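You operate a simulated robot arm through the tools that you are given. There is no shell and no other tool. Be economical: measure what you need, move in short steps, check, and stop when the job is done.

You run a simulated robot arm. Do the job below in one go: nothing can be reset, and whatever is moved stays where it is left.

TASK
Take the teal port cap on the store counter top and put it away on the free end of the island. Take the teal-collar vial and put it on top of the green stopper. Open the caps drawer, put the grey-collar vial in the mix section of the caps drawer, then shut the drawer. Put the big purple-handled jug in the bottom of the sink. Put the white-cap bottle labelled "blue" from the top of the far bench on the top shelf of the trolley. Fetch the green-grip tube marked "Y2" from the top of the far bench and set it on the top of the window bench. The order is free. Set down upright: teal-collar vial, grey-collar vial, big purple-handled jug, white-cap bottle.
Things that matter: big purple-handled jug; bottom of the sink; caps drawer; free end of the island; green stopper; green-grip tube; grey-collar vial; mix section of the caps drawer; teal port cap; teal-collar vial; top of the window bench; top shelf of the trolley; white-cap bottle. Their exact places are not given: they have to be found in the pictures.

Only the result counts: the job must be done as asked and must still hold three seconds after the hand-in. Knocking over, shifting, dropping, spilling or breaking anything else fails it. Lids that push on must go on centred and level and be pressed home; caps that screw on are set level and turned clockwise until they are tight.

THE ROBOT
A 5-joint arm with a two-finger parallel gripper on a trunk, on a base that drives. Base frame: it is fixed to the floor where the robot stands at the start and does not move with it; the origin is under the middle of the robot, x ahead of it, y to its left, z up. Units: m, rad, N and s.
It reaches about 1.134 m from its shoulder. Its first joint turns from -2.601 to 2.601 rad. Places, roughly: big purple-handled jug [-1.75, 1.25, 1]; bottom of the sink [-3.5, 1.2, 0.7]; caps drawer [-1.5, -1.1, 0.7]; free end of the island [-3.1, -1.2, 0.8]; green stopper (4x4x4 cm) [-0.6, 1.2, 0.9]; green-grip tube [-0.5, -6.25, 0.75]; grey-collar vial [-0.75, 1, 1]; mix section of the caps drawer [-1.7, -1.1, 0.7]; teal port cap (3x3x4 cm) [0.7, 0.1, 0.9]; teal-collar vial [-0.5, 1, 1]; top of the window bench [0.7, -4.2, 0.8]; top shelf of the trolley [-4.5, -3.1, 0.8]; white-cap bottle [-0.75, -6.5, 1]. Payload 1.57 kg.
The tool frame sits at the grasp point between the pads (the TCP): z along the fingers, y along the line on which they close. The tips reach 0.03 m beyond it. The gripper opens to 0.11 m. The fingers are 0.024 m wide and 0.012 m thick; the gripper's body (0.048 by 0.112 m) begins 0.078 m behind the TCP.
Orientation is told as [roll, pitch, yaw] about the base's x, y, z axes, in that order, counted from this pose: with the fingers straight down and closing along the base's y, the tool's x points along the base's -x, its y along +y and its z along -z.

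THE INTERFACE
- The arm moves only by the tool step_arm. Its argument "increments" is a list of rows, each a list of 7 numbers: the gripper command, from -1 (fully open) to 1 (shut), values between in proportion, then the shift along the tool's x, y, z in m, then the turn, a rotation vector about the tool's x, y, z in rad. In form: [[grip, tx, ty, tz, wx, wy, wz], ...]. A call has 1 to 10 rows; each row shifts and turns the commanded pose from where the row before left it, along the tool's axes as they then stand. Each row takes 0.2 s and may step no farther than 0.05 m and 0.15 rad from the row before; otherwise, or with a gripper value out of range, the whole call is refused. A pose out of reach is approached as far as the arm can. The call stops where the force on the tool passes 40 N (or 10 N more than at its start, if that is more) or the arm is blocked; 0.2 s more then pass. Each finger travels about 0.072 m/s and halts on what it meets, pressing with about 43 N; the grip force reading is that of the motor and also rises with nothing between the fingers. The clock runs only during rows and for 0.2 s after the last one: add rows that do not move to give the fingers time. It gives the time, the measured TCP pose, the force on the tool (base axes), the opening and the grip force at its end, in the units of the frame above (readings bear some noise), with the torque about the TCP (base axes, N m) and any sound that the robot's microphone picked up.
- Cameras (640 x 400 px; columns grow to the right, rows downward): "scene" is now at [-0.0208, 0.2316, 1.8771]; the picture's right is [0.92, -0.40, 0.00], its down [-0.36, -0.82, -0.43] and it looks along [0.17, 0.40, -0.90] (base axes); focal length 279 px, centre (320, 200). "wrist" rides on the gripper at [0.07, 0.016, -0.141] in the tool frame; the picture's right is [-0.23, 0.97, 0.00], its down [-0.85, -0.20, -0.48] and it looks along [-0.47, -0.11, 0.88] (tool axes); focal length 222 px, centre (320, 200).
- capture(camera): a new picture of that camera. It takes no simulated time.
- slide_trunk(by): slides the trunk up (or, below 0, down) by that many m; the arm and the scene camera ride with it, the base frame stays. It gives what a move gives, with no picture.
- roll_base(legs): drives the robot by 1 to 6 legs, each [ahead, turn to the left] in m and rad, along the robot's own axes; the way and the turn of a leg run together, so that a leg with both is an arc; at most 1.5 m and 3.142 rad a leg. The arm and the cameras ride along, it lands a little off, and it stops where it bumps. It gives what a move gives.
- aim_head(pan, tilt): turns the head with the scene camera to pan (to the left, within 2.705 rad either way) and tilt (down, from -0.506 to 1.204), counted from straight ahead of the robot. It gives what a move gives.
- pixel_to_xyz(camera, pixels): there is no depth. For up to 12 entries [column, row, z] of the newest picture of that camera ("zoom" is the newest enlarged one), the place [x, y] in the base frame at which the ray of that pixel passes the height z, good to about 0.002 m. It takes no simulated time.
- close_up(camera, box): a new picture of the part [left, top, right, bottom] of that camera's present view, enlarged. It takes no simulated time.
- sign_off(): hands the job in; it is judged then, once.

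Go step by step. Measure first, check grasps and placings, and put right what went wrong. The budget is 138 turns and 162 pictures, counting those below and the enlarged ones. Unless the task says otherwise, let go and move clear before handing in.

The tools are called after "Call:" as name(argument=value, ...) on one line, values as JSON. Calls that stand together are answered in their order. step_arm: Moves the arm, as the interface text tells. Its arguments: {"type":"object","properties":{"increments":{"type":"array","items":{"type":"array","items":{"type":"number"}}}},"required":["increments"]} The other tools are called the same way: slide_trunk (by) slides the trunk up or down; roll_base (legs) drives the base; aim_head (pan, tilt) turns the head that bears the scene camera; capture (camera) takes a picture; pixel_to_xyz (camera, pixels) gives the place at which the rays of pixels pass given heights; close_up (camera, box) takes an enlarged picture of a part of a camera's view; sign_off () hands the job in.

At the start:

```text
time_s: 0.0
ee_pos: [-0.2122, 0.5135, 1.1838]
ee_rot: [0.0, -0.002, -0.016]
ft_force: [-0.7, -0.1, -0.9]
wrist_torque: [-0.01, 0.02, 0.02]
grip_width: 0.1102
gripper_force: 0.1
trunk travel left (down, up): [-0.917, 0.053]
robot x, y, heading: [0.0014, 0.0062, 0.002]
head pan, tilt: [1.157, 1.121]
```

scene: 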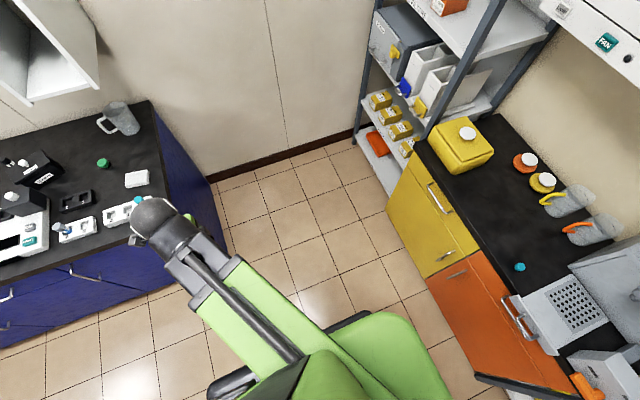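
wrist: 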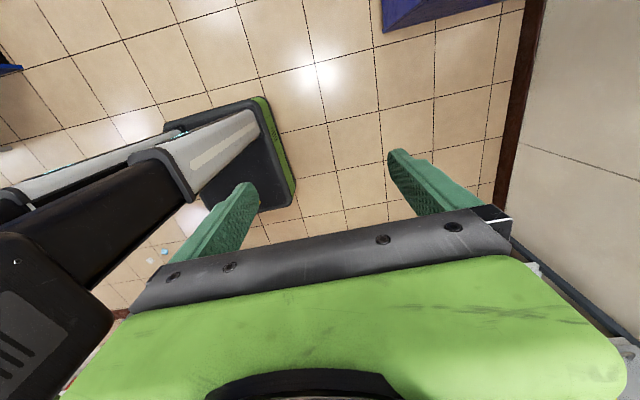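

The scene shows the teal cap at about (520,267) on the right counter, and the green stopper at about (103,162) on the blue bench to the left. I'll enlarge both regions and look around.

Call:
close_up(camera="scene", box=[0, 90, 200, 280])

Call:
pixel_to_xyz(camera="scene", pixels=[[520, 267, 0.9], [103, 163, 0.9], [137, 203, 0.97], [62, 229, 0.97], [520, 267, 0.85]])

Call:
close_up(camera="scene", box=[420, 120, 640, 340])

```text
2.11 times, centred on (100, 185) of scene
```

zoom: 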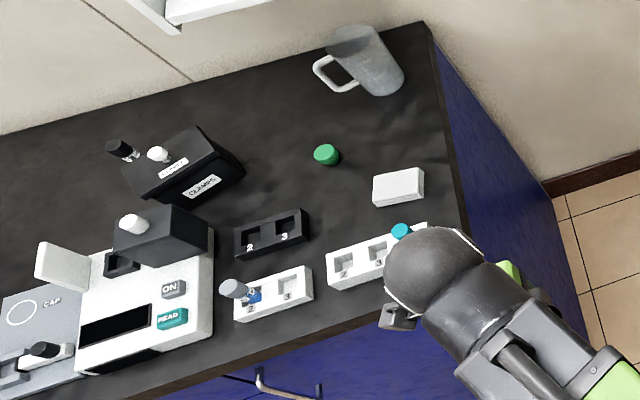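

```text
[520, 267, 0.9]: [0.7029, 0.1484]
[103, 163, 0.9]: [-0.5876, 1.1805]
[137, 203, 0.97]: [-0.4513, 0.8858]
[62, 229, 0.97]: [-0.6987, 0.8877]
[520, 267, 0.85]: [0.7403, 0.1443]
```

```text
1.82 times, centred on (530, 230) of scene
```

zoom: 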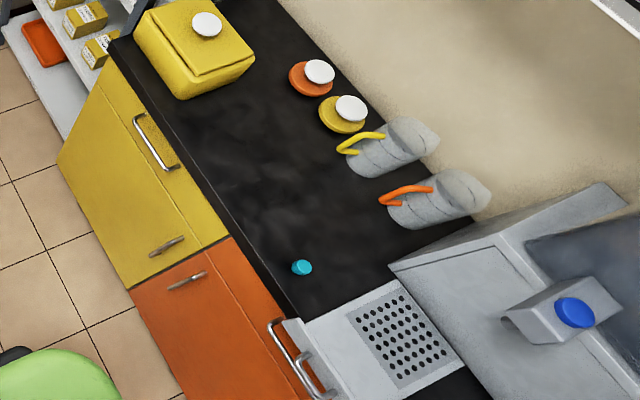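

The teal cap is clear and the grey-collar vial sits in a white rack. Next I'll look around the rest of the room.

Call:
aim_head(pan=2.0, tilt=0.7)

Call:
capture(camera="scene")

Call:
aim_head(pan=2.7, tilt=0.5)

Call:
capture(camera="scene")

Call:
aim_head(pan=-2.5, tilt=0.5)

Call:
capture(camera="scene")

Call:
aim_head(pan=-1.4, tilt=0.45)

Call:
capture(camera="scene")

Call:
aim_head(pan=0.0, tilt=0.8)

Call:
capture(camera="scene")

```text
time_s: 1.2
ee_pos: [-0.2114, 0.5143, 1.1841]
ee_rot: [-0.001, 0.001, -0.017]
ft_force: [-0.3, -0.4, -0.3]
wrist_torque: [-0.03, -0.01, 0.0]
grip_width: 0.1103
gripper_force: 0.0
trunk travel left (down, up): [-0.917, 0.053]
robot x, y, heading: [0.0019, 0.005, 0.004]
head pan, tilt: [2.0, 0.7]
```

```text
157 pictures are left
```

scene: 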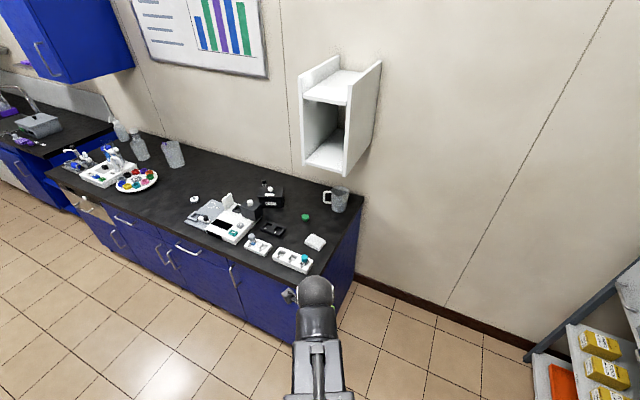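

```text
time_s: 2.2
ee_pos: [-0.2121, 0.5132, 1.184]
ee_rot: [0.0, 0.001, -0.016]
ft_force: [-0.5, 0.7, -0.1]
wrist_torque: [0.01, -0.03, -0.01]
grip_width: 0.1099
gripper_force: 0.1
trunk travel left (down, up): [-0.917, 0.053]
robot x, y, heading: [0.0017, 0.001, 0.002]
head pan, tilt: [2.7, 0.499]
```

```text
156 pictures are left
```

scene: 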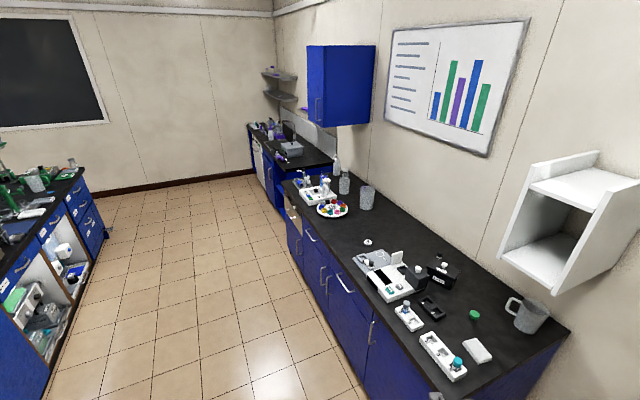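

```text
time_s: 6.3
ee_pos: [-0.2126, 0.5142, 1.1844]
ee_rot: [0.001, -0.002, -0.015]
ft_force: [0.2, 1.2, 0.8]
wrist_torque: [0.03, -0.06, -0.02]
grip_width: 0.11
gripper_force: 0.1
trunk travel left (down, up): [-0.917, 0.053]
robot x, y, heading: [0.0016, 0.0031, 0.002]
head pan, tilt: [-2.499, 0.499]
```

```text
155 pictures are left
```

scene: 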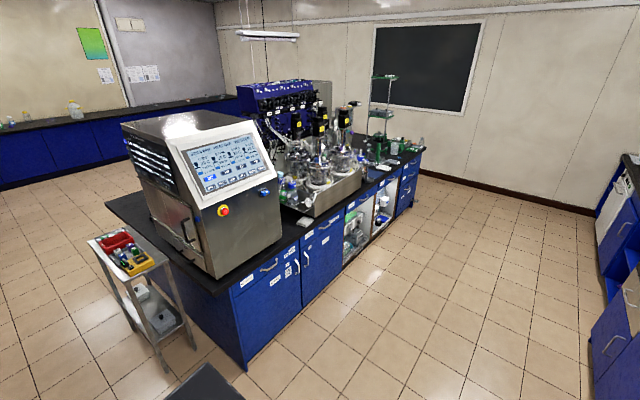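

```text
time_s: 7.6
ee_pos: [-0.2109, 0.5143, 1.1839]
ee_rot: [-0.002, 0.0, -0.015]
ft_force: [0.6, -0.2, -0.2]
wrist_torque: [0.03, 0.01, -0.02]
grip_width: 0.1097
gripper_force: 0.1
trunk travel left (down, up): [-0.917, 0.053]
robot x, y, heading: [-0.0013, 0.0037, 0.005]
head pan, tilt: [-1.4, 0.45]
```

```text
154 pictures are left
```

scene: 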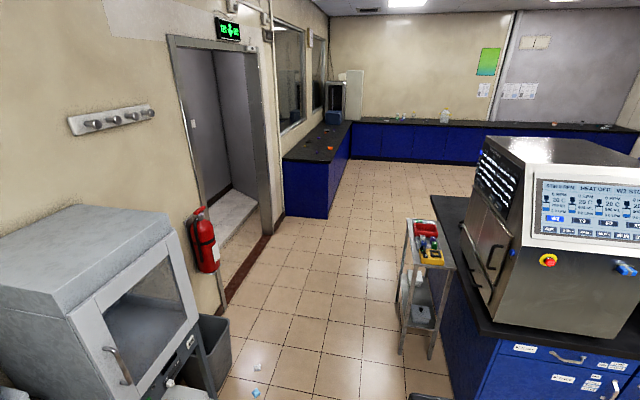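

```text
time_s: 9.2
ee_pos: [-0.2112, 0.5138, 1.1828]
ee_rot: [0.0, 0.002, -0.017]
ft_force: [1.1, -0.5, -0.2]
wrist_torque: [-0.02, 0.01, -0.01]
grip_width: 0.1099
gripper_force: 0.1
trunk travel left (down, up): [-0.917, 0.053]
robot x, y, heading: [-0.0002, 0.0031, 0.001]
head pan, tilt: [0.0, 0.799]
```

```text
153 pictures are left
```

scene: 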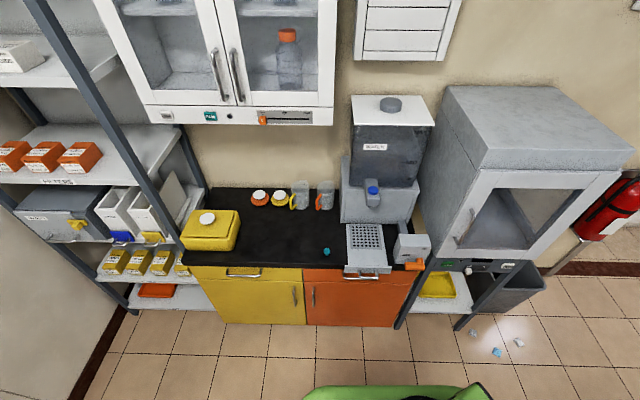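

The teal cap is at (327,251) in this view. I'll triangulate it against the first view, and measure the stopper region too.

Call:
pixel_to_xyz(camera="scene", pixels=[[327, 251, 0.9], [327, 251, 0.87], [327, 251, 0.94], [327, 256, 0.9], [497, 351, 0.02], [473, 333, 0.02], [518, 343, 0.02], [300, 268, 0.9], [440, 345, 0.0]])

Call:
close_up(camera="scene", box=[270, 170, 450, 290])

```text
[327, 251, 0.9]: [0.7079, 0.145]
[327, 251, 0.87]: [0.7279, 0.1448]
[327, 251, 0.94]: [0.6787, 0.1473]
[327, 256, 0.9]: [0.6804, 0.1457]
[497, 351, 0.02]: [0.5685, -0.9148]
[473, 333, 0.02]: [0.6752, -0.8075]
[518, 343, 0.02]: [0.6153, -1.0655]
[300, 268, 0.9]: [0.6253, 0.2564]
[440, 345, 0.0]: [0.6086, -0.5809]
```

```text
3.33 times, centred on (360, 230) of scene
```

zoom: 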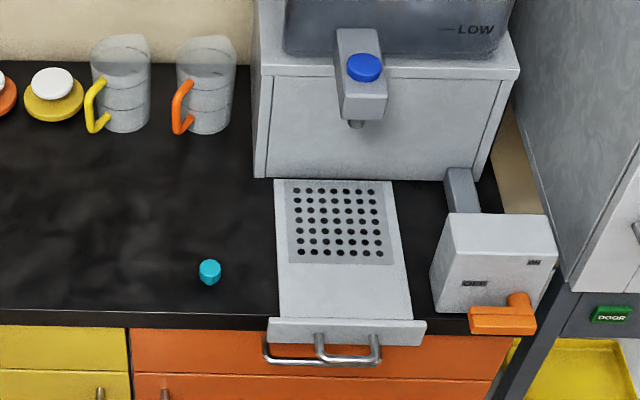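

The cap is around (0.705,0.146) near z 0.9. I'll swing the arm round to it at the current height.

Call:
step_arm(increments=[[-1, -0.045, 0.003, 0, 0, 0, 0], [-1, -0.045, 0.003, 0, 0, 0, 0], [-1, -0.045, 0.003, 0, 0, 0, 0], [-1, -0.045, 0.003, 0, 0, 0, 0], [-1, -0.045, 0.003, 0, 0, 0, 0], [-1, -0.045, 0.003, 0, 0, 0, 0], [-1, -0.045, 0.003, 0, 0, 0, 0], [-1, -0.045, 0.003, 0, 0, 0, 0], [-1, -0.045, 0.003, 0, 0, 0, 0]])

Call:
step_arm(increments=[[-1, -0.035, -0.028, 0, 0, 0, 0], [-1, -0.035, -0.028, 0, 0, 0, 0], [-1, -0.035, -0.028, 0, 0, 0, 0], [-1, -0.035, -0.028, 0, 0, 0, 0], [-1, -0.035, -0.028, 0, 0, 0, 0], [-1, -0.035, -0.028, 0, 0, 0, 0], [-1, -0.035, -0.028, 0, 0, 0, 0], [-1, -0.035, -0.028, 0, 0, 0, 0], [-1, -0.035, -0.028, 0, 0, 0, 0]])

Call:
capture(camera="wrist")

```text
time_s: 11.2
ee_pos: [0.196, 0.5344, 1.1845]
ee_rot: [-0.001, -0.001, -0.015]
ft_force: [0.2, 0.1, -0.1]
wrist_torque: [-0.02, 0.04, 0.03]
grip_width: 0.11
gripper_force: 0.1
trunk travel left (down, up): [-0.917, 0.053]
robot x, y, heading: [0.0021, 0.0028, 0.001]
head pan, tilt: [0.0, 0.799]
```

```text
time_s: 13.2
ee_pos: [0.5186, 0.2975, 1.1841]
ee_rot: [-0.001, -0.001, -0.015]
ft_force: [-0.6, -0.4, 0.6]
wrist_torque: [0.0, 0.02, -0.01]
grip_width: 0.1102
gripper_force: 0.1
out of reach, approached as far as the arm can: row 2, 3, 4
trunk travel left (down, up): [-0.917, 0.053]
robot x, y, heading: [0.0001, 0.0033, 0.0]
head pan, tilt: [0.0, 0.799]
```

```text
151 pictures are left
```

wrist: 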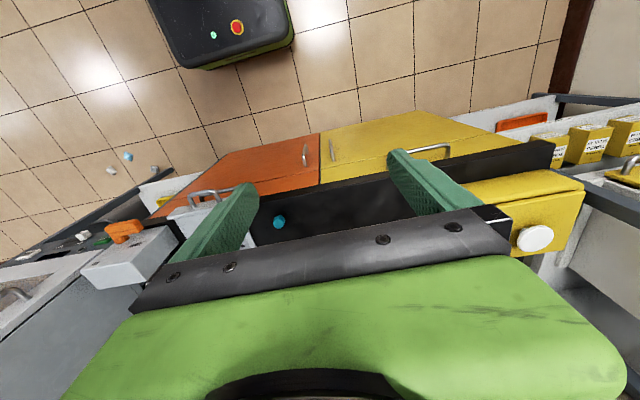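

The wrist view sees the cap at (279,222). I'll measure it here for height.

Call:
pixel_to_xyz(camera="wrist", pixels=[[279, 222, 0.9], [279, 222, 0.87], [279, 222, 0.84], [279, 222, 0.94]])

```text
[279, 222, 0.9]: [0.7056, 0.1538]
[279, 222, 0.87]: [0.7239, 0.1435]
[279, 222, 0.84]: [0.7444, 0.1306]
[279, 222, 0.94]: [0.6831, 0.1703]
```

Matching the two views puts the cap at (0.725,0.144), with its middle near z≈0.875. I'll move above it.

Call:
step_arm(increments=[[-1, -0.0295, -0.0219, 0.02, 0, 0, 0], [-1, -0.0295, -0.0219, 0.02, 0, 0, 0], [-1, -0.0295, -0.0219, 0.02, 0, 0, 0], [-1, -0.0295, -0.0219, 0.02, 0, 0, 0], [-1, -0.0295, -0.0219, 0.02, 0, 0, 0], [-1, -0.0295, -0.0219, 0.02, 0, 0, 0], [-1, -0.0295, -0.0219, 0.02, 0, 0, 0]])

Call:
capture(camera="wrist")

Call:
capture(camera="scene")

```text
time_s: 14.8
ee_pos: [0.7204, 0.1391, 1.1836]
ee_rot: [-0.001, 0.002, -0.016]
ft_force: [0.4, -0.5, 0.0]
wrist_torque: [0.05, 0.01, 0.01]
grip_width: 0.11
gripper_force: 0.2
out of reach, approached as far as the arm can: row 1, 2, 3, 4, 5, 6, 7
trunk travel left (down, up): [-0.917, 0.053]
robot x, y, heading: [-0.0014, 0.0051, -0.001]
head pan, tilt: [0.0, 0.799]
```

```text
150 pictures are left
```

wrist: 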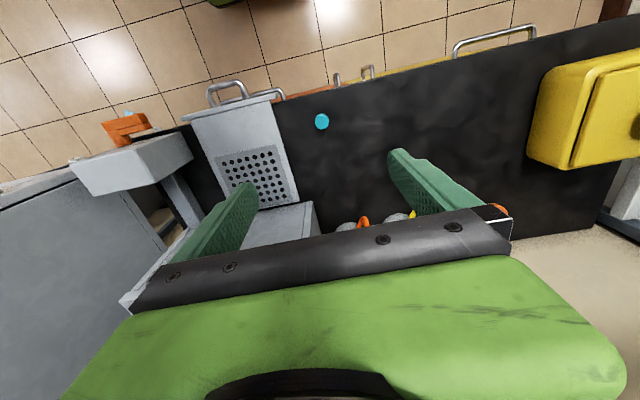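

```text
149 pictures are left
```

scene: 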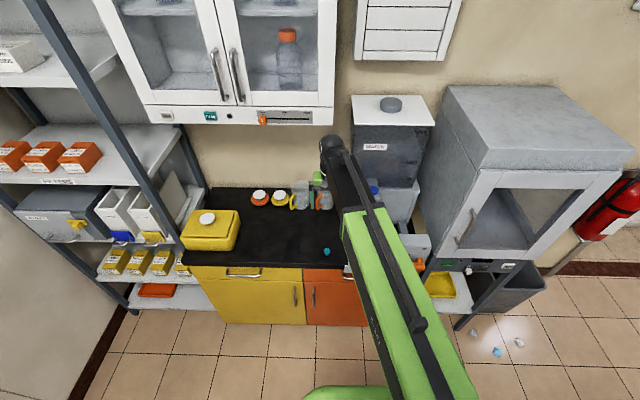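

The downward part of that move was out of reach, so height has to come from the trunk. I'll re-measure the cap at (322,121) and lower the trunk.

Call:
pixel_to_xyz(camera="wrist", pixels=[[322, 121, 0.9], [322, 121, 0.875], [322, 121, 0.86]])

Call:
slide_trunk(by=-0.15)

Call:
capture(camera="wrist")

```text
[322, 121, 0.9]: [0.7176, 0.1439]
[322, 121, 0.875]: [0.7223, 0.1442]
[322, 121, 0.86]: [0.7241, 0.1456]
```

```text
time_s: 16.5
ee_pos: [0.7198, 0.1403, 1.0339]
ee_rot: [0.0, -0.001, -0.015]
ft_force: [-0.1, 0.6, 0.1]
wrist_torque: [0.01, 0.02, 0.02]
grip_width: 0.1098
gripper_force: 0.0
trunk travel left (down, up): [-0.767, 0.203]
robot x, y, heading: [0.0006, -0.0009, 0.001]
head pan, tilt: [0.0, 0.799]
```

```text
148 pictures are left
```

wrist: 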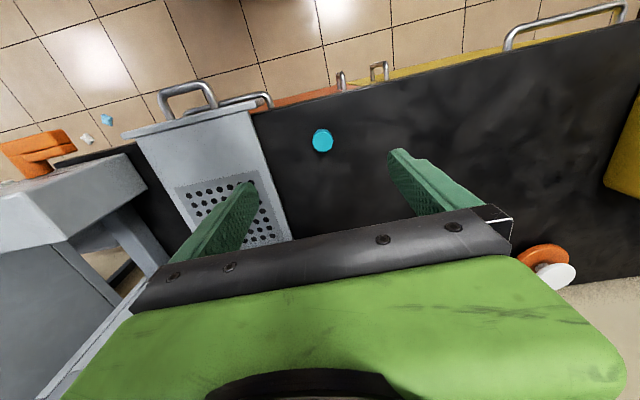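

The view is clear around the cap. I'll lower the trunk to grasp height and nudge the arm to centre it.

Call:
step_arm(increments=[[-1, -0.004, 0.004, 0, 0, 0, 0]])

Call:
slide_trunk(by=-0.135)

Call:
capture(camera="wrist")

```text
time_s: 16.9
ee_pos: [0.7247, 0.1442, 1.0341]
ee_rot: [0.001, 0.0, -0.016]
ft_force: [0.3, -0.1, -0.5]
wrist_torque: [0.0, -0.02, -0.01]
grip_width: 0.1099
gripper_force: 0.1
trunk travel left (down, up): [-0.767, 0.203]
robot x, y, heading: [-0.0007, 0.0033, -0.0]
head pan, tilt: [0.0, 0.799]
```

```text
time_s: 18.5
ee_pos: [0.7256, 0.144, 0.8981]
ee_rot: [0.001, 0.0, -0.017]
ft_force: [0.1, 0.0, 0.0]
wrist_torque: [-0.01, 0.04, 0.01]
grip_width: 0.11
gripper_force: 0.1
trunk travel left (down, up): [-0.632, 0.338]
robot x, y, heading: [-0.0012, 0.0041, 0.001]
head pan, tilt: [0.0, 0.799]
```

```text
147 pictures are left
```

wrist: 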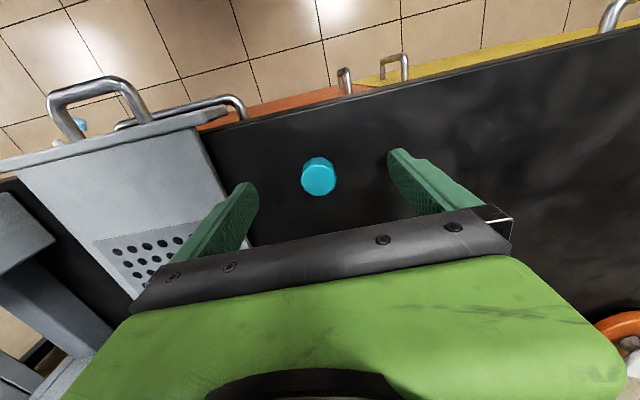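

The cap sits between the pads at (319,180). I'll check its exact position before closing.

Call:
pixel_to_xyz(camera="wrist", pixels=[[318, 180, 0.89], [318, 195, 0.86], [321, 193, 0.898]])

Call:
close_up(camera="wrist", box=[230, 120, 410, 230])

```text
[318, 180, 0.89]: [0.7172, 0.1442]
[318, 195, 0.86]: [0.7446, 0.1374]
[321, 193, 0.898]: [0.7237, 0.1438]
```

```text
3.56 times, centred on (320, 175) of wrist
```

zoom: 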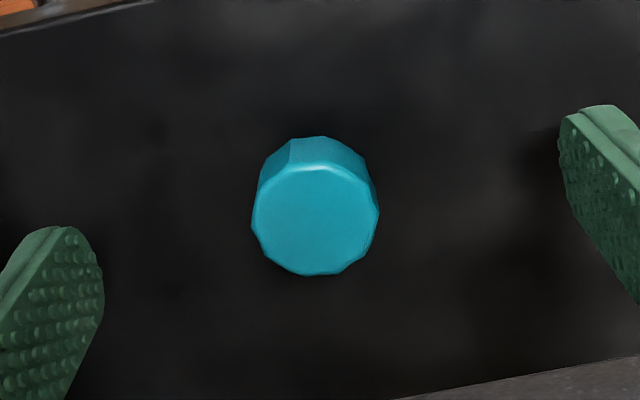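

The cap is about 6 mm nearer than the TCP. I'll correct that, go down slightly and close.

Call:
step_arm(increments=[[-1, 0.006, 0.0, 0, 0, 0, 0]])

Call:
slide_trunk(by=-0.008)

Call:
step_arm(increments=[[1, 0, 0, 0, 0, 0, 0], [1, 0, 0, 0, 0, 0, 0], [1, 0, 0, 0, 0, 0, 0], [1, 0, 0, 0, 0, 0, 0], [1, 0, 0, 0, 0, 0, 0]])

Call:
slide_trunk(by=0.05)

Call:
capture(camera="wrist")

```text
time_s: 18.9
ee_pos: [0.7188, 0.1445, 0.899]
ee_rot: [0.0, 0.002, -0.016]
ft_force: [0.2, 0.6, 0.7]
wrist_torque: [-0.01, 0.03, -0.03]
grip_width: 0.1101
gripper_force: 0.1
trunk travel left (down, up): [-0.632, 0.338]
robot x, y, heading: [-0.0002, 0.0019, 0.002]
head pan, tilt: [0.0, 0.799]
```

```text
time_s: 19.5
ee_pos: [0.7193, 0.1442, 0.892]
ee_rot: [0.002, 0.0, -0.015]
ft_force: [-0.3, -0.2, 0.7]
wrist_torque: [-0.03, 0.03, 0.0]
grip_width: 0.1096
gripper_force: 0.1
trunk travel left (down, up): [-0.624, 0.346]
robot x, y, heading: [0.0015, 0.0015, 0.004]
head pan, tilt: [0.0, 0.799]
```

```text
time_s: 20.7
ee_pos: [0.7194, 0.1426, 0.8914]
ee_rot: [0.0, -0.001, -0.017]
ft_force: [0.4, 0.7, 0.3]
wrist_torque: [-0.02, 0.02, 0.01]
grip_width: 0.0249
gripper_force: 37.1
trunk travel left (down, up): [-0.624, 0.346]
robot x, y, heading: [-0.0024, 0.0028, 0.003]
head pan, tilt: [0.0, 0.799]
```

```text
time_s: 21.6
ee_pos: [0.7183, 0.1438, 0.942]
ee_rot: [0.001, 0.0, -0.017]
ft_force: [0.5, -0.1, -0.2]
wrist_torque: [-0.01, -0.02, -0.05]
grip_width: 0.0247
gripper_force: 36.0
trunk travel left (down, up): [-0.674, 0.296]
robot x, y, heading: [-0.0018, 0.0019, 0.004]
head pan, tilt: [0.0, 0.799]
```

```text
145 pictures are left
```

wrist: 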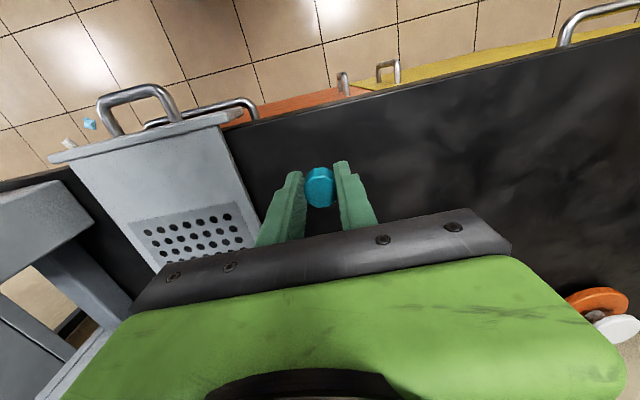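

The cap is held (width 0.025). I'll lift and retract, then turn to face −x and drive down the aisle towards the island.

Call:
slide_trunk(by=0.25)

Call:
step_arm(increments=[[1, 0.04, -0.015, 0, 0, 0, 0], [1, 0.04, -0.015, 0, 0, 0, 0], [1, 0.04, -0.015, 0, 0, 0, 0], [1, 0.04, -0.015, 0, 0, 0, 0], [1, 0.04, -0.015, 0, 0, 0, 0]])

Call:
aim_head(pan=0.6, tilt=0.6)

Call:
roll_base(legs=[[0, 1.571], [0, 1.571]])

Call:
capture(camera="scene")

```text
time_s: 24.2
ee_pos: [0.7188, 0.1435, 1.1903]
ee_rot: [-0.001, 0.001, -0.015]
ft_force: [-0.5, -0.7, -1.0]
wrist_torque: [-0.02, -0.01, 0.01]
grip_width: 0.0242
gripper_force: 36.6
trunk travel left (down, up): [-0.924, 0.046]
robot x, y, heading: [-0.0007, 0.0035, 0.004]
head pan, tilt: [0.0, 0.799]
```

```text
time_s: 25.4
ee_pos: [0.5673, 0.0807, 1.1922]
ee_rot: [-0.001, 0.002, -0.015]
ft_force: [0.3, -0.7, 0.1]
wrist_torque: [0.03, 0.03, -0.01]
grip_width: 0.0247
gripper_force: 37.0
out of reach, approached as far as the arm can: row 4, 5
trunk travel left (down, up): [-0.924, 0.046]
robot x, y, heading: [-0.0017, 0.0037, 0.003]
head pan, tilt: [0.0, 0.799]
```

```text
time_s: 26.4
ee_pos: [0.5684, 0.0802, 1.1921]
ee_rot: [0.0, 0.002, -0.016]
ft_force: [0.0, 1.4, -0.6]
wrist_torque: [-0.01, 0.03, -0.01]
grip_width: 0.0251
gripper_force: 36.4
trunk travel left (down, up): [-0.924, 0.046]
robot x, y, heading: [-0.0015, 0.003, 0.0]
head pan, tilt: [0.6, 0.6]
```

```text
time_s: 32.6
ee_pos: [-0.4234, 0.3874, 1.1933]
ee_rot: [0.001, 0.015, 2.258]
ft_force: [0.4, 0.0, -0.7]
wrist_torque: [0.02, 0.02, 0.02]
grip_width: 0.0247
gripper_force: 36.4
trunk travel left (down, up): [-0.924, 0.046]
robot x, y, heading: [-0.0454, -0.0373, 2.293]
head pan, tilt: [0.6, 0.6]
stopped in leg 2: the robot was blocked; the commanded pose is now the measured one
```

```text
144 pictures are left
```

scene: 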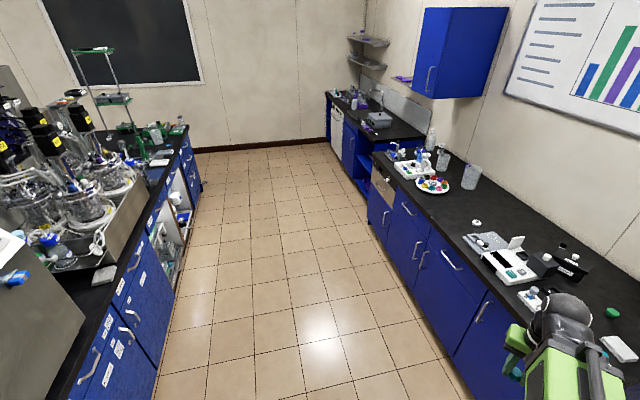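

The turn was blocked at heading 2.29. I'll look down around the base to see what it met.

Call:
pixel_to_xyz(camera="scene", pixels=[[120, 320, 0.8], [192, 185, 0.8], [155, 395, 0.0], [480, 270, 0.86], [450, 370, 0.0], [350, 240, 0.0]])

Call:
aim_head(pan=2.4, tilt=1.2)

Call:
capture(camera="scene")

Call:
aim_head(pan=-2.4, tilt=1.2)

Call:
capture(camera="scene")

```text
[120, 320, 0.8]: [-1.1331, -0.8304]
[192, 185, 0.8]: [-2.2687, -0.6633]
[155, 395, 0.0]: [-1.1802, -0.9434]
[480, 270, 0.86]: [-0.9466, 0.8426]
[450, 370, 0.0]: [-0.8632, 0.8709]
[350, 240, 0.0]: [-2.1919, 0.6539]
```

```text
time_s: 34.4
ee_pos: [-0.4259, 0.3893, 1.1902]
ee_rot: [0.0, 0.015, 2.258]
ft_force: [0.3, -0.1, -0.5]
wrist_torque: [0.0, 0.0, 0.0]
grip_width: 0.0249
gripper_force: 36.2
trunk travel left (down, up): [-0.924, 0.046]
robot x, y, heading: [-0.04, -0.0332, 2.295]
head pan, tilt: [2.4, 1.201]
```

```text
143 pictures are left
```

scene: 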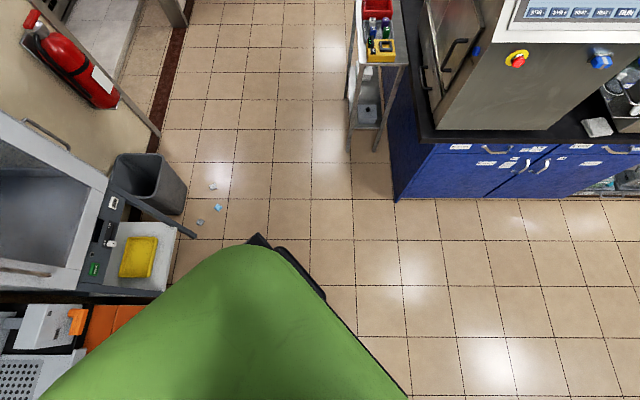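

```text
time_s: 38.2
ee_pos: [-0.4269, 0.3882, 1.1909]
ee_rot: [0.001, 0.015, 2.259]
ft_force: [-0.2, -0.2, 0.1]
wrist_torque: [0.02, -0.01, -0.03]
grip_width: 0.025
gripper_force: 36.1
trunk travel left (down, up): [-0.924, 0.046]
robot x, y, heading: [-0.0458, -0.0346, 2.291]
head pan, tilt: [-2.4, 1.201]
```

```text
142 pictures are left
```

scene: 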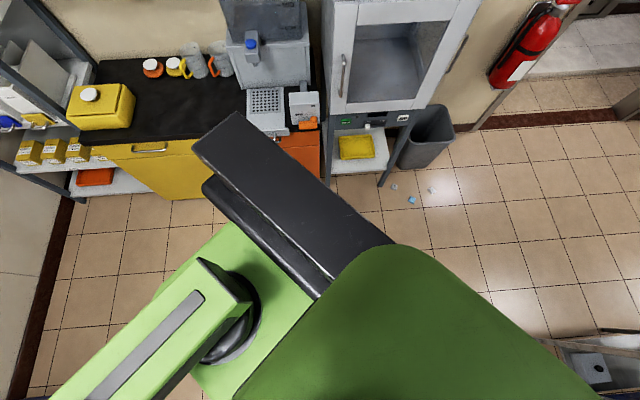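

The rear of the base is long and met the store counter. I'll roll forward, then finish the turn and drive down the aisle.

Call:
aim_head(pan=0.4, tilt=0.7)

Call:
roll_base(legs=[[0.3, 0], [0, 0.6], [0.3, 0.25], [0.5, 0.1]])

Call:
capture(camera="scene")

```text
time_s: 40.7
ee_pos: [-0.4267, 0.3892, 1.1916]
ee_rot: [0.001, 0.015, 2.257]
ft_force: [-0.2, -0.5, -0.8]
wrist_torque: [0.0, -0.03, -0.02]
grip_width: 0.025
gripper_force: 36.6
trunk travel left (down, up): [-0.924, 0.046]
robot x, y, heading: [-0.0453, -0.0361, 2.294]
head pan, tilt: [0.4, 0.7]
```

```text
time_s: 48.5
ee_pos: [-1.592, 0.137, 1.1913]
ee_rot: [0.001, 0.019, -3.073]
ft_force: [-0.7, 0.5, 0.3]
wrist_torque: [0.01, -0.01, -0.03]
grip_width: 0.0249
gripper_force: 36.2
trunk travel left (down, up): [-0.924, 0.046]
robot x, y, heading: [-1.0246, 0.1987, -3.036]
head pan, tilt: [0.4, 0.7]
```

```text
141 pictures are left
```

scene: 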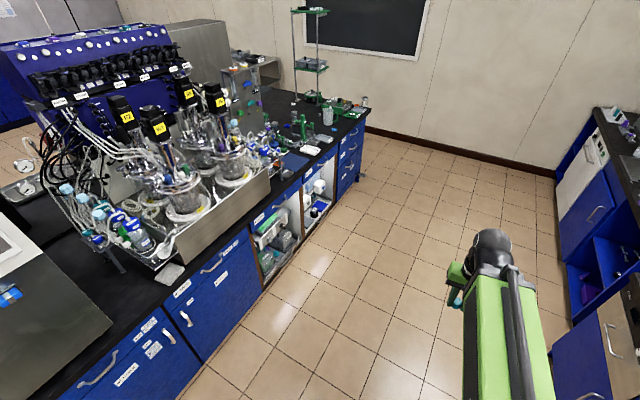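

I'm in the aisle now. I'll zoom in on the island's far end and the drawer labels.

Call:
close_up(camera="scene", box=[220, 70, 380, 170])

Call:
close_up(camera="scene", box=[60, 220, 260, 400])

Call:
pixel_to_xyz(camera="scene", pixels=[[345, 107, 0.9], [340, 140, 0.9], [363, 112, 0.9], [300, 180, 0.9], [140, 312, 0.9], [200, 278, 0.75], [95, 380, 0.75], [300, 215, 0.0]])

```text
4.00 times, centred on (300, 120) of scene
```

zoom: 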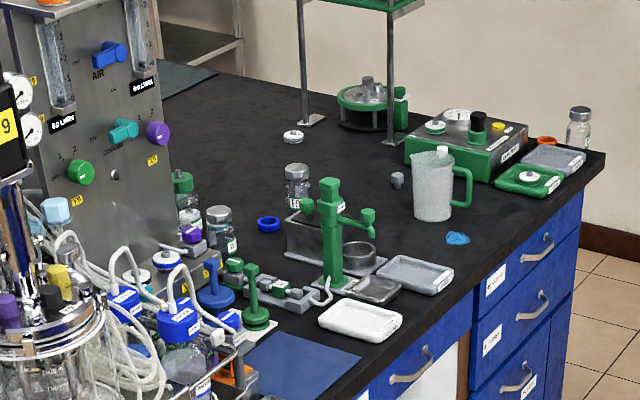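

```text
2.22 times, centred on (160, 310) of scene
```

zoom: 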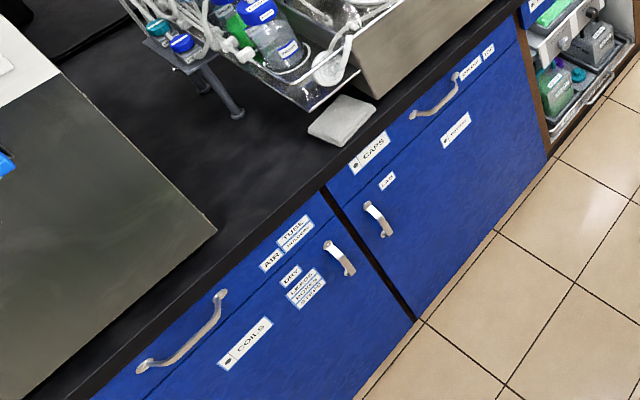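

```text
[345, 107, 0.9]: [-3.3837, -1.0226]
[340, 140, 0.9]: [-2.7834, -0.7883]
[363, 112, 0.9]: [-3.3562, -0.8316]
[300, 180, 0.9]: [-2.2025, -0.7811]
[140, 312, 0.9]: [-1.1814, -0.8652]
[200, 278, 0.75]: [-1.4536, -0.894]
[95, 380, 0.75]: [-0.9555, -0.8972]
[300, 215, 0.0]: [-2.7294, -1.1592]
```

The CAPS drawer is found. Now I'll measure the open surface on the far end of the island.

Call:
close_up(camera="scene", box=[220, 70, 380, 170])

Call:
pixel_to_xyz(camera="zoom", pixels=[[350, 155, 0.88], [240, 170, 0.88], [220, 100, 0.88], [293, 140, 0.88], [397, 185, 0.88], [268, 225, 0.88], [435, 215, 0.88], [457, 240, 0.88], [365, 300, 0.88], [600, 155, 0.88], [415, 270, 0.88], [450, 260, 0.88]])

Call:
roll_base(legs=[[1.0, -0.1]])

Call:
aim_head(pan=0.9, tilt=0.7)

Call:
capture(camera="scene")

```text
4.00 times, centred on (300, 120) of scene
```

zoom: 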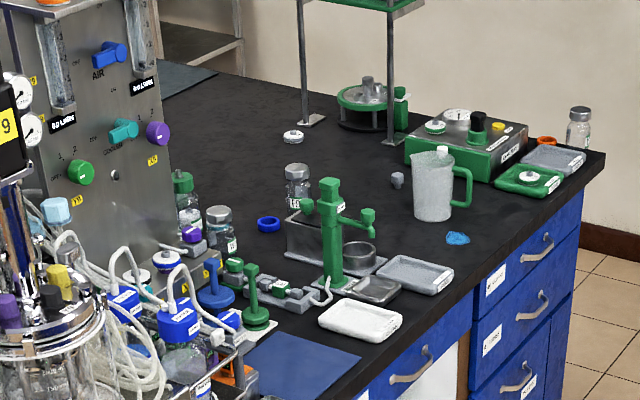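

```text
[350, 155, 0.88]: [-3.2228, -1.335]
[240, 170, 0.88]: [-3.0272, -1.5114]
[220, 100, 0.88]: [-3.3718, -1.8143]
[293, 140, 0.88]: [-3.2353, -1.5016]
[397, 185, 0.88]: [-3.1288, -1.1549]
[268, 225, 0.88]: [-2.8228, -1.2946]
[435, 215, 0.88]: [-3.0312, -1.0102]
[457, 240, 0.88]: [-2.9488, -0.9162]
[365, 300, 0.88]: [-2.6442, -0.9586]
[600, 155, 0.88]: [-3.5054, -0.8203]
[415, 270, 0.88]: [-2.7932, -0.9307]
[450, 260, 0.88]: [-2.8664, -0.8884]
```

```text
time_s: 53.8
ee_pos: [-2.6082, 0.1528, 1.1906]
ee_rot: [0.0, 0.016, 3.101]
ft_force: [-1.1, 0.3, -0.6]
wrist_torque: [0.02, -0.02, 0.02]
grip_width: 0.0249
gripper_force: 36.0
trunk travel left (down, up): [-0.924, 0.046]
robot x, y, heading: [-2.035, 0.1519, 3.131]
head pan, tilt: [0.4, 0.7]
```

```text
time_s: 54.7
ee_pos: [-2.6073, 0.1526, 1.1912]
ee_rot: [-0.001, 0.014, 3.099]
ft_force: [0.3, -0.3, -0.2]
wrist_torque: [0.0, 0.02, -0.02]
grip_width: 0.0249
gripper_force: 36.8
trunk travel left (down, up): [-0.924, 0.046]
robot x, y, heading: [-2.0338, 0.1539, 3.13]
head pan, tilt: [0.901, 0.7]
```

```text
137 pictures are left
```

scene: 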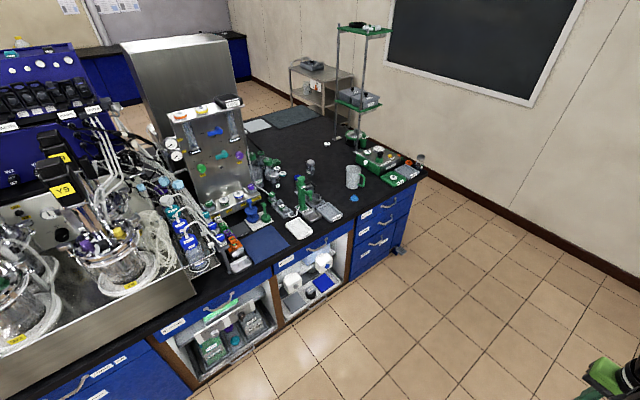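

The trolley stands beyond the island's far end. I'll drive level with the free end and face it.

Call:
roll_base(legs=[[1.0, 0], [0, 1.57], [0.35, 0]])

Call:
aim_head(pan=0.0, tilt=0.85)

Call:
capture(camera="scene")

Call:
capture(camera="wrist")

```text
time_s: 65.5
ee_pos: [-3.0474, -0.7527, 1.1909]
ee_rot: [-0.002, 0.017, -1.66]
ft_force: [-0.4, -0.6, -0.4]
wrist_torque: [0.06, 0.05, 0.02]
grip_width: 0.0248
gripper_force: 36.7
trunk travel left (down, up): [-0.924, 0.046]
robot x, y, heading: [-3.0232, -0.1841, -1.625]
head pan, tilt: [0.901, 0.7]
```

```text
time_s: 66.7
ee_pos: [-3.0484, -0.7534, 1.1905]
ee_rot: [-0.001, 0.016, -1.66]
ft_force: [0.4, 0.7, 0.0]
wrist_torque: [0.01, -0.02, 0.01]
grip_width: 0.0249
gripper_force: 36.8
trunk travel left (down, up): [-0.924, 0.046]
robot x, y, heading: [-3.0224, -0.1832, -1.631]
head pan, tilt: [0.0, 0.85]
```

```text
136 pictures are left
```

scene: 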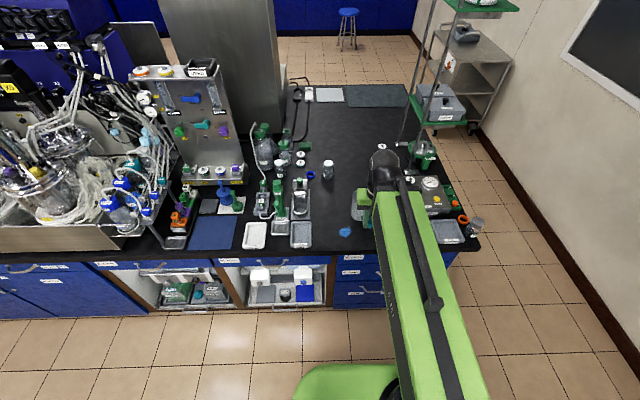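

```text
135 pictures are left
```

wrist: 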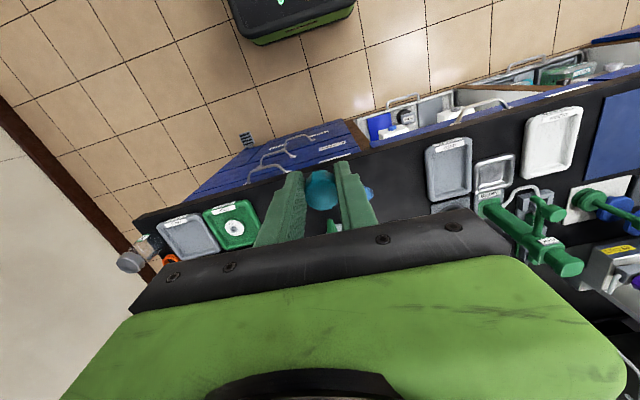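

I'll triangulate the tabletop height and free spots, using the blue blob at (346,232) in the scene view and the trays in both views.

Call:
pixel_to_xyz(camera="scene", pixels=[[302, 234, 0.84], [302, 234, 0.9], [346, 232, 0.84], [346, 232, 0.9], [345, 200, 0.86], [345, 170, 0.86], [350, 130, 0.86], [382, 147, 0.86], [328, 175, 0.86], [360, 210, 0.86], [405, 95, 0.86]])

Call:
pixel_to_xyz(camera="wrist", pixels=[[449, 167, 0.84], [449, 167, 0.9], [555, 140, 0.87]])

Call:
close_up(camera="scene", box=[230, 80, 430, 260])

```text
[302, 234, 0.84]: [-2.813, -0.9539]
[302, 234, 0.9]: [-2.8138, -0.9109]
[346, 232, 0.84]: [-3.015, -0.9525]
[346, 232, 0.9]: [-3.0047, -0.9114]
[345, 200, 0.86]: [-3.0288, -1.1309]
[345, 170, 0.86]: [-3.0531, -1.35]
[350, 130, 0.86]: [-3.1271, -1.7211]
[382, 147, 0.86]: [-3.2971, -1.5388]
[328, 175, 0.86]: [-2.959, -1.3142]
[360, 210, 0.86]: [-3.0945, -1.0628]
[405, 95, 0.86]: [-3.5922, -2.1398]
```

```text
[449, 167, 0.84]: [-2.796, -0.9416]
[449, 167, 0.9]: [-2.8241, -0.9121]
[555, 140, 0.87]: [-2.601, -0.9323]
```

```text
2.22 times, centred on (330, 170) of scene
```

zoom: 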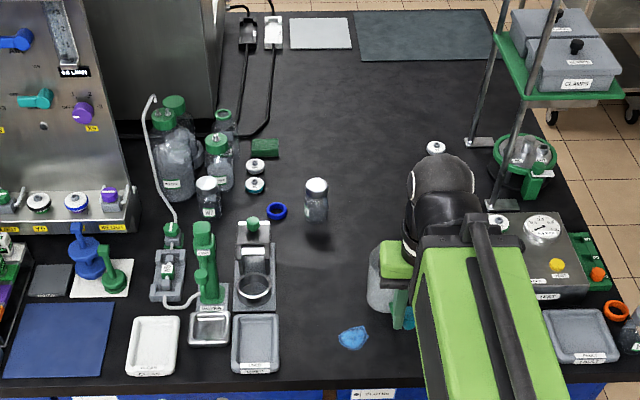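

The open patch near (-3.12,-1.3) is clear, with the vial at about (-2.97,-1.31) and the jug at about (-3.08,-1.03). I need to get closer, so I'll check the base front clearance in the wrist view first.

Call:
pixel_to_xyz(camera="wrist", pixels=[[300, 38, 0.0], [300, 38, 0.3], [300, 150, 0.86], [250, 175, 0.1]])

Call:
roll_base(legs=[[0.14, 0]])

Call:
capture(camera="scene")

Call:
capture(camera="wrist")

```text
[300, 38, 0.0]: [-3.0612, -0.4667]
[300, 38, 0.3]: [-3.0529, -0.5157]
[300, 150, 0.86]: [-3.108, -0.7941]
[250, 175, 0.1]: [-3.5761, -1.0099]
```

```text
time_s: 68.0
ee_pos: [-3.0562, -0.8937, 1.1909]
ee_rot: [-0.002, 0.018, -1.658]
ft_force: [0.9, 0.3, -0.8]
wrist_torque: [0.04, -0.03, -0.02]
grip_width: 0.0249
gripper_force: 36.8
trunk travel left (down, up): [-0.924, 0.046]
robot x, y, heading: [-3.0287, -0.3214, -1.622]
head pan, tilt: [0.0, 0.85]
```

```text
133 pictures are left
```

scene: 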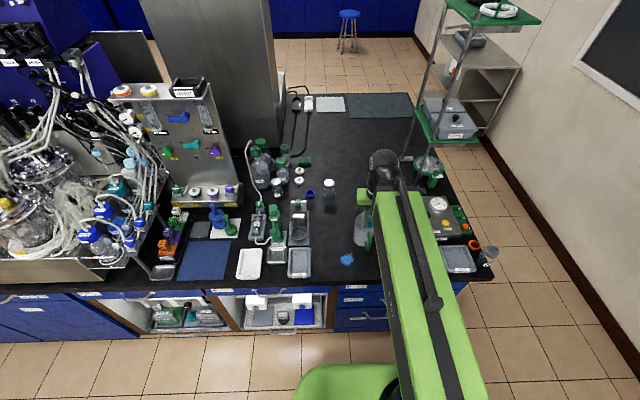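

```text
132 pictures are left
```

wrist: 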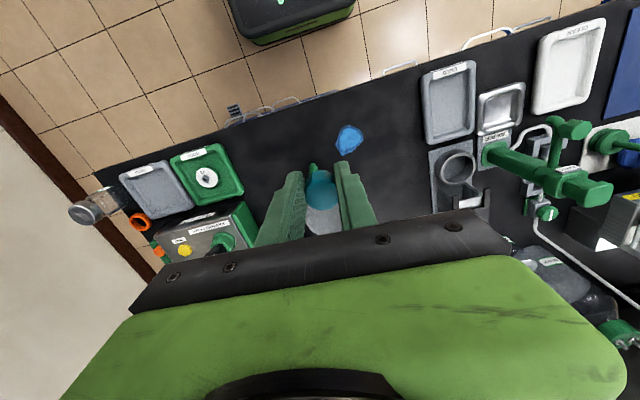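

The base front is about 0.3 m ahead of centre, so there is room. I'll roll 0.12 further, then extend over the open patch and look.

Call:
roll_base(legs=[[0.12, 0]])

Call:
step_arm(increments=[[1, -0.0427, -0.0034, 0, 0, 0, 0], [1, -0.0427, -0.0034, 0, 0, 0, 0], [1, -0.0427, -0.0034, 0, 0, 0, 0], [1, -0.0427, -0.0034, 0, 0, 0, 0], [1, -0.0427, -0.0034, 0, 0, 0, 0], [1, -0.0427, -0.0034, 0, 0, 0, 0], [1, -0.0427, -0.0034, 0, 0, 0, 0]])

Call:
capture(camera="wrist")

Call:
capture(camera="scene")

```text
time_s: 69.2
ee_pos: [-3.0617, -1.0147, 1.1899]
ee_rot: [-0.001, 0.021, -1.657]
ft_force: [0.4, -0.1, 0.1]
wrist_torque: [0.08, -0.03, 0.0]
grip_width: 0.0249
gripper_force: 36.3
trunk travel left (down, up): [-0.924, 0.046]
robot x, y, heading: [-3.0365, -0.4438, -1.627]
head pan, tilt: [0.0, 0.85]
```

```text
time_s: 70.8
ee_pos: [-3.1131, -1.31, 1.1915]
ee_rot: [-0.001, 0.017, -1.658]
ft_force: [-0.5, 0.4, -0.8]
wrist_torque: [0.01, -0.02, -0.01]
grip_width: 0.0251
gripper_force: 36.6
out of reach, approached as far as the arm can: row 4
trunk travel left (down, up): [-0.924, 0.046]
robot x, y, heading: [-3.0368, -0.4408, -1.625]
head pan, tilt: [0.0, 0.85]
```

```text
131 pictures are left
```

wrist: 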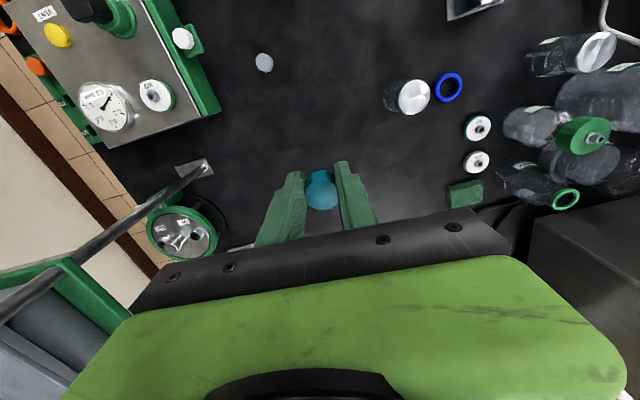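

```text
130 pictures are left
```

scene: 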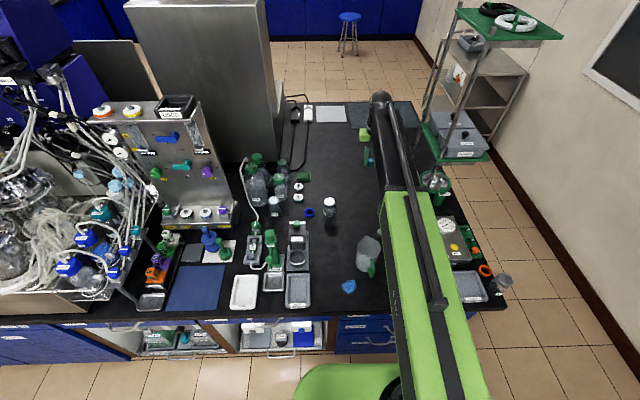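

Directly below the TCP maps to about (320,119) in the wrist view, which is clear between the plug (264,62) and the vial (405,95). I'll measure these.

Call:
pixel_to_xyz(camera="wrist", pixels=[[264, 62, 0.88], [264, 62, 0.9], [412, 98, 0.97], [395, 85, 0.88], [320, 119, 0.87], [205, 165, 0.88], [330, 60, 0.87]])

Call:
pixel_to_xyz(camera="scene", pixels=[[329, 217, 0.87], [329, 202, 0.97], [309, 212, 0.87]])

Call:
pixel_to_xyz(camera="wrist", pixels=[[449, 87, 0.84], [449, 87, 0.87], [449, 87, 0.9]])

```text
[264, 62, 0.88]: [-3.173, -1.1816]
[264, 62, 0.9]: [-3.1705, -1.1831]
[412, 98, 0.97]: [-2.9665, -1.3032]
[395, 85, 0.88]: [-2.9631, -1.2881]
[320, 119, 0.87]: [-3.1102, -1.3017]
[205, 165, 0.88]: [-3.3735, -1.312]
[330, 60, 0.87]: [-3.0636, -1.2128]
```

```text
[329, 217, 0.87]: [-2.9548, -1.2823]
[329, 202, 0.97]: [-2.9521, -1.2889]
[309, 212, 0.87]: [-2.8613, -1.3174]
```

```text
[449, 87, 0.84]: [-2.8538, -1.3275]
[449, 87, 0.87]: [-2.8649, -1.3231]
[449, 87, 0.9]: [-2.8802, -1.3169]
```

The table is at about 0.86. I'll lower in stages, watching the jug under the forearm.

Call:
slide_trunk(by=-0.14)

Call:
aim_head(pan=0.0, tilt=0.95)

Call:
close_up(camera="scene", box=[220, 40, 540, 320])

Call:
capture(camera="wrist")

```text
time_s: 72.5
ee_pos: [-3.1117, -1.3077, 1.0519]
ee_rot: [-0.001, 0.014, -1.659]
ft_force: [0.8, 0.2, 0.0]
wrist_torque: [0.03, -0.01, -0.02]
grip_width: 0.0251
gripper_force: 37.0
trunk travel left (down, up): [-0.784, 0.186]
robot x, y, heading: [-3.0357, -0.4418, -1.628]
head pan, tilt: [0.0, 0.85]
```

```text
time_s: 73.2
ee_pos: [-3.1129, -1.3079, 1.0506]
ee_rot: [-0.002, 0.017, -1.658]
ft_force: [0.1, -0.6, -1.4]
wrist_torque: [-0.01, 0.03, -0.01]
grip_width: 0.0251
gripper_force: 36.0
trunk travel left (down, up): [-0.784, 0.186]
robot x, y, heading: [-3.0392, -0.4417, -1.626]
head pan, tilt: [0.0, 0.949]
```

```text
1.43 times, centred on (380, 180) of scene
```

zoom: 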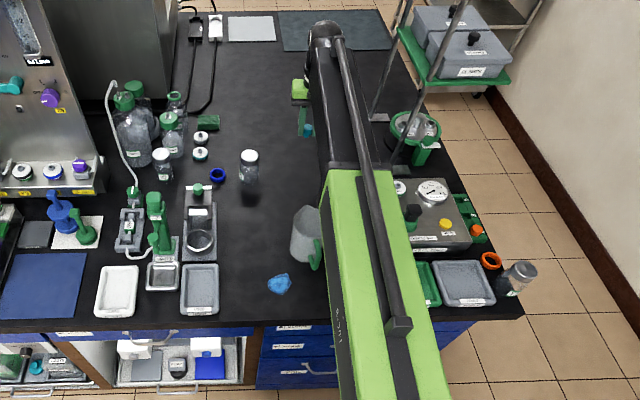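

```text
128 pictures are left
```

wrist: 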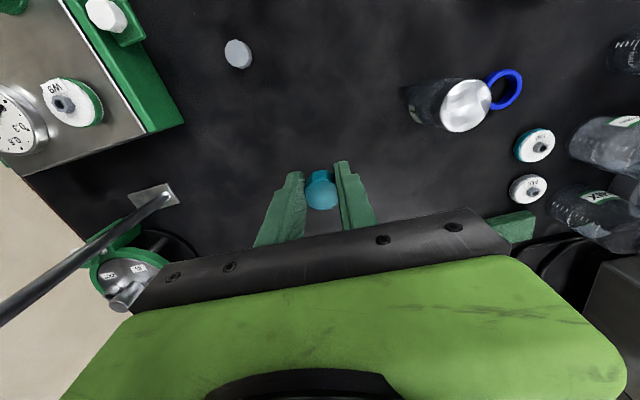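

The arm beam is far above the jug. I'll keep going down.

Call:
slide_trunk(by=-0.145)

Call:
capture(camera="wrist")

```text
time_s: 74.9
ee_pos: [-3.1114, -1.3085, 0.9058]
ee_rot: [-0.001, 0.015, -1.659]
ft_force: [0.4, 0.5, -1.3]
wrist_torque: [0.04, 0.01, 0.02]
grip_width: 0.0251
gripper_force: 36.8
trunk travel left (down, up): [-0.639, 0.331]
robot x, y, heading: [-3.0366, -0.4451, -1.619]
head pan, tilt: [0.0, 0.949]
```

```text
127 pictures are left
```

wrist: 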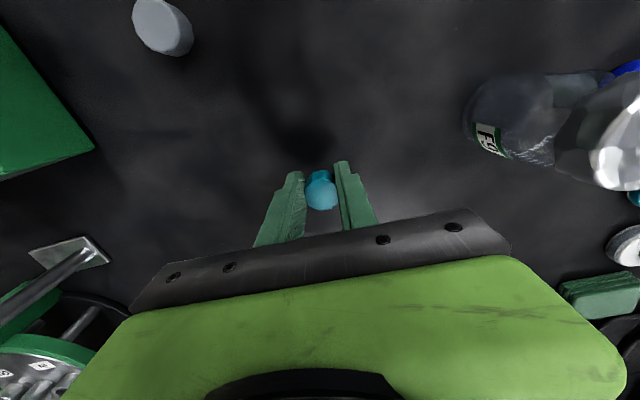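

It's still slightly above the surface. I'll step down gently and watch the force.

Call:
step_arm(increments=[[1, 0, 0, 0.005, 0, 0, 0], [1, 0, 0, 0.004, 0, 0, 0], [1, 0, 0, 0.003, 0, 0, 0]])

```text
time_s: 75.7
ee_pos: [-3.1119, -1.308, 0.9074]
ee_rot: [-0.003, 0.016, -1.659]
ft_force: [-0.2, 1.1, -0.4]
wrist_torque: [0.02, -0.05, 0.0]
grip_width: 0.025
gripper_force: 36.6
out of reach, approached as far as the arm can: row 1, 2, 3
trunk travel left (down, up): [-0.639, 0.331]
robot x, y, heading: [-3.0401, -0.4423, -1.623]
head pan, tilt: [0.0, 0.949]
```

Arm z is at its limit, so I'll use the trunk.

Call:
slide_trunk(by=-0.009)

Call:
slide_trunk(by=-0.005)

```text
time_s: 76.3
ee_pos: [-3.1127, -1.3087, 0.8977]
ee_rot: [-0.002, 0.016, -1.656]
ft_force: [-0.1, -0.1, -0.2]
wrist_torque: [0.0, -0.02, -0.03]
grip_width: 0.0249
gripper_force: 36.9
trunk travel left (down, up): [-0.63, 0.34]
robot x, y, heading: [-3.0369, -0.4446, -1.623]
head pan, tilt: [0.0, 0.949]
```

```text
time_s: 76.8
ee_pos: [-3.1125, -1.3093, 0.8925]
ee_rot: [-0.002, 0.015, -1.658]
ft_force: [-0.7, 0.0, -0.3]
wrist_torque: [0.01, -0.02, -0.01]
grip_width: 0.0253
gripper_force: 36.6
trunk travel left (down, up): [-0.625, 0.345]
robot x, y, heading: [-3.0367, -0.4406, -1.622]
head pan, tilt: [0.0, 0.949]
```

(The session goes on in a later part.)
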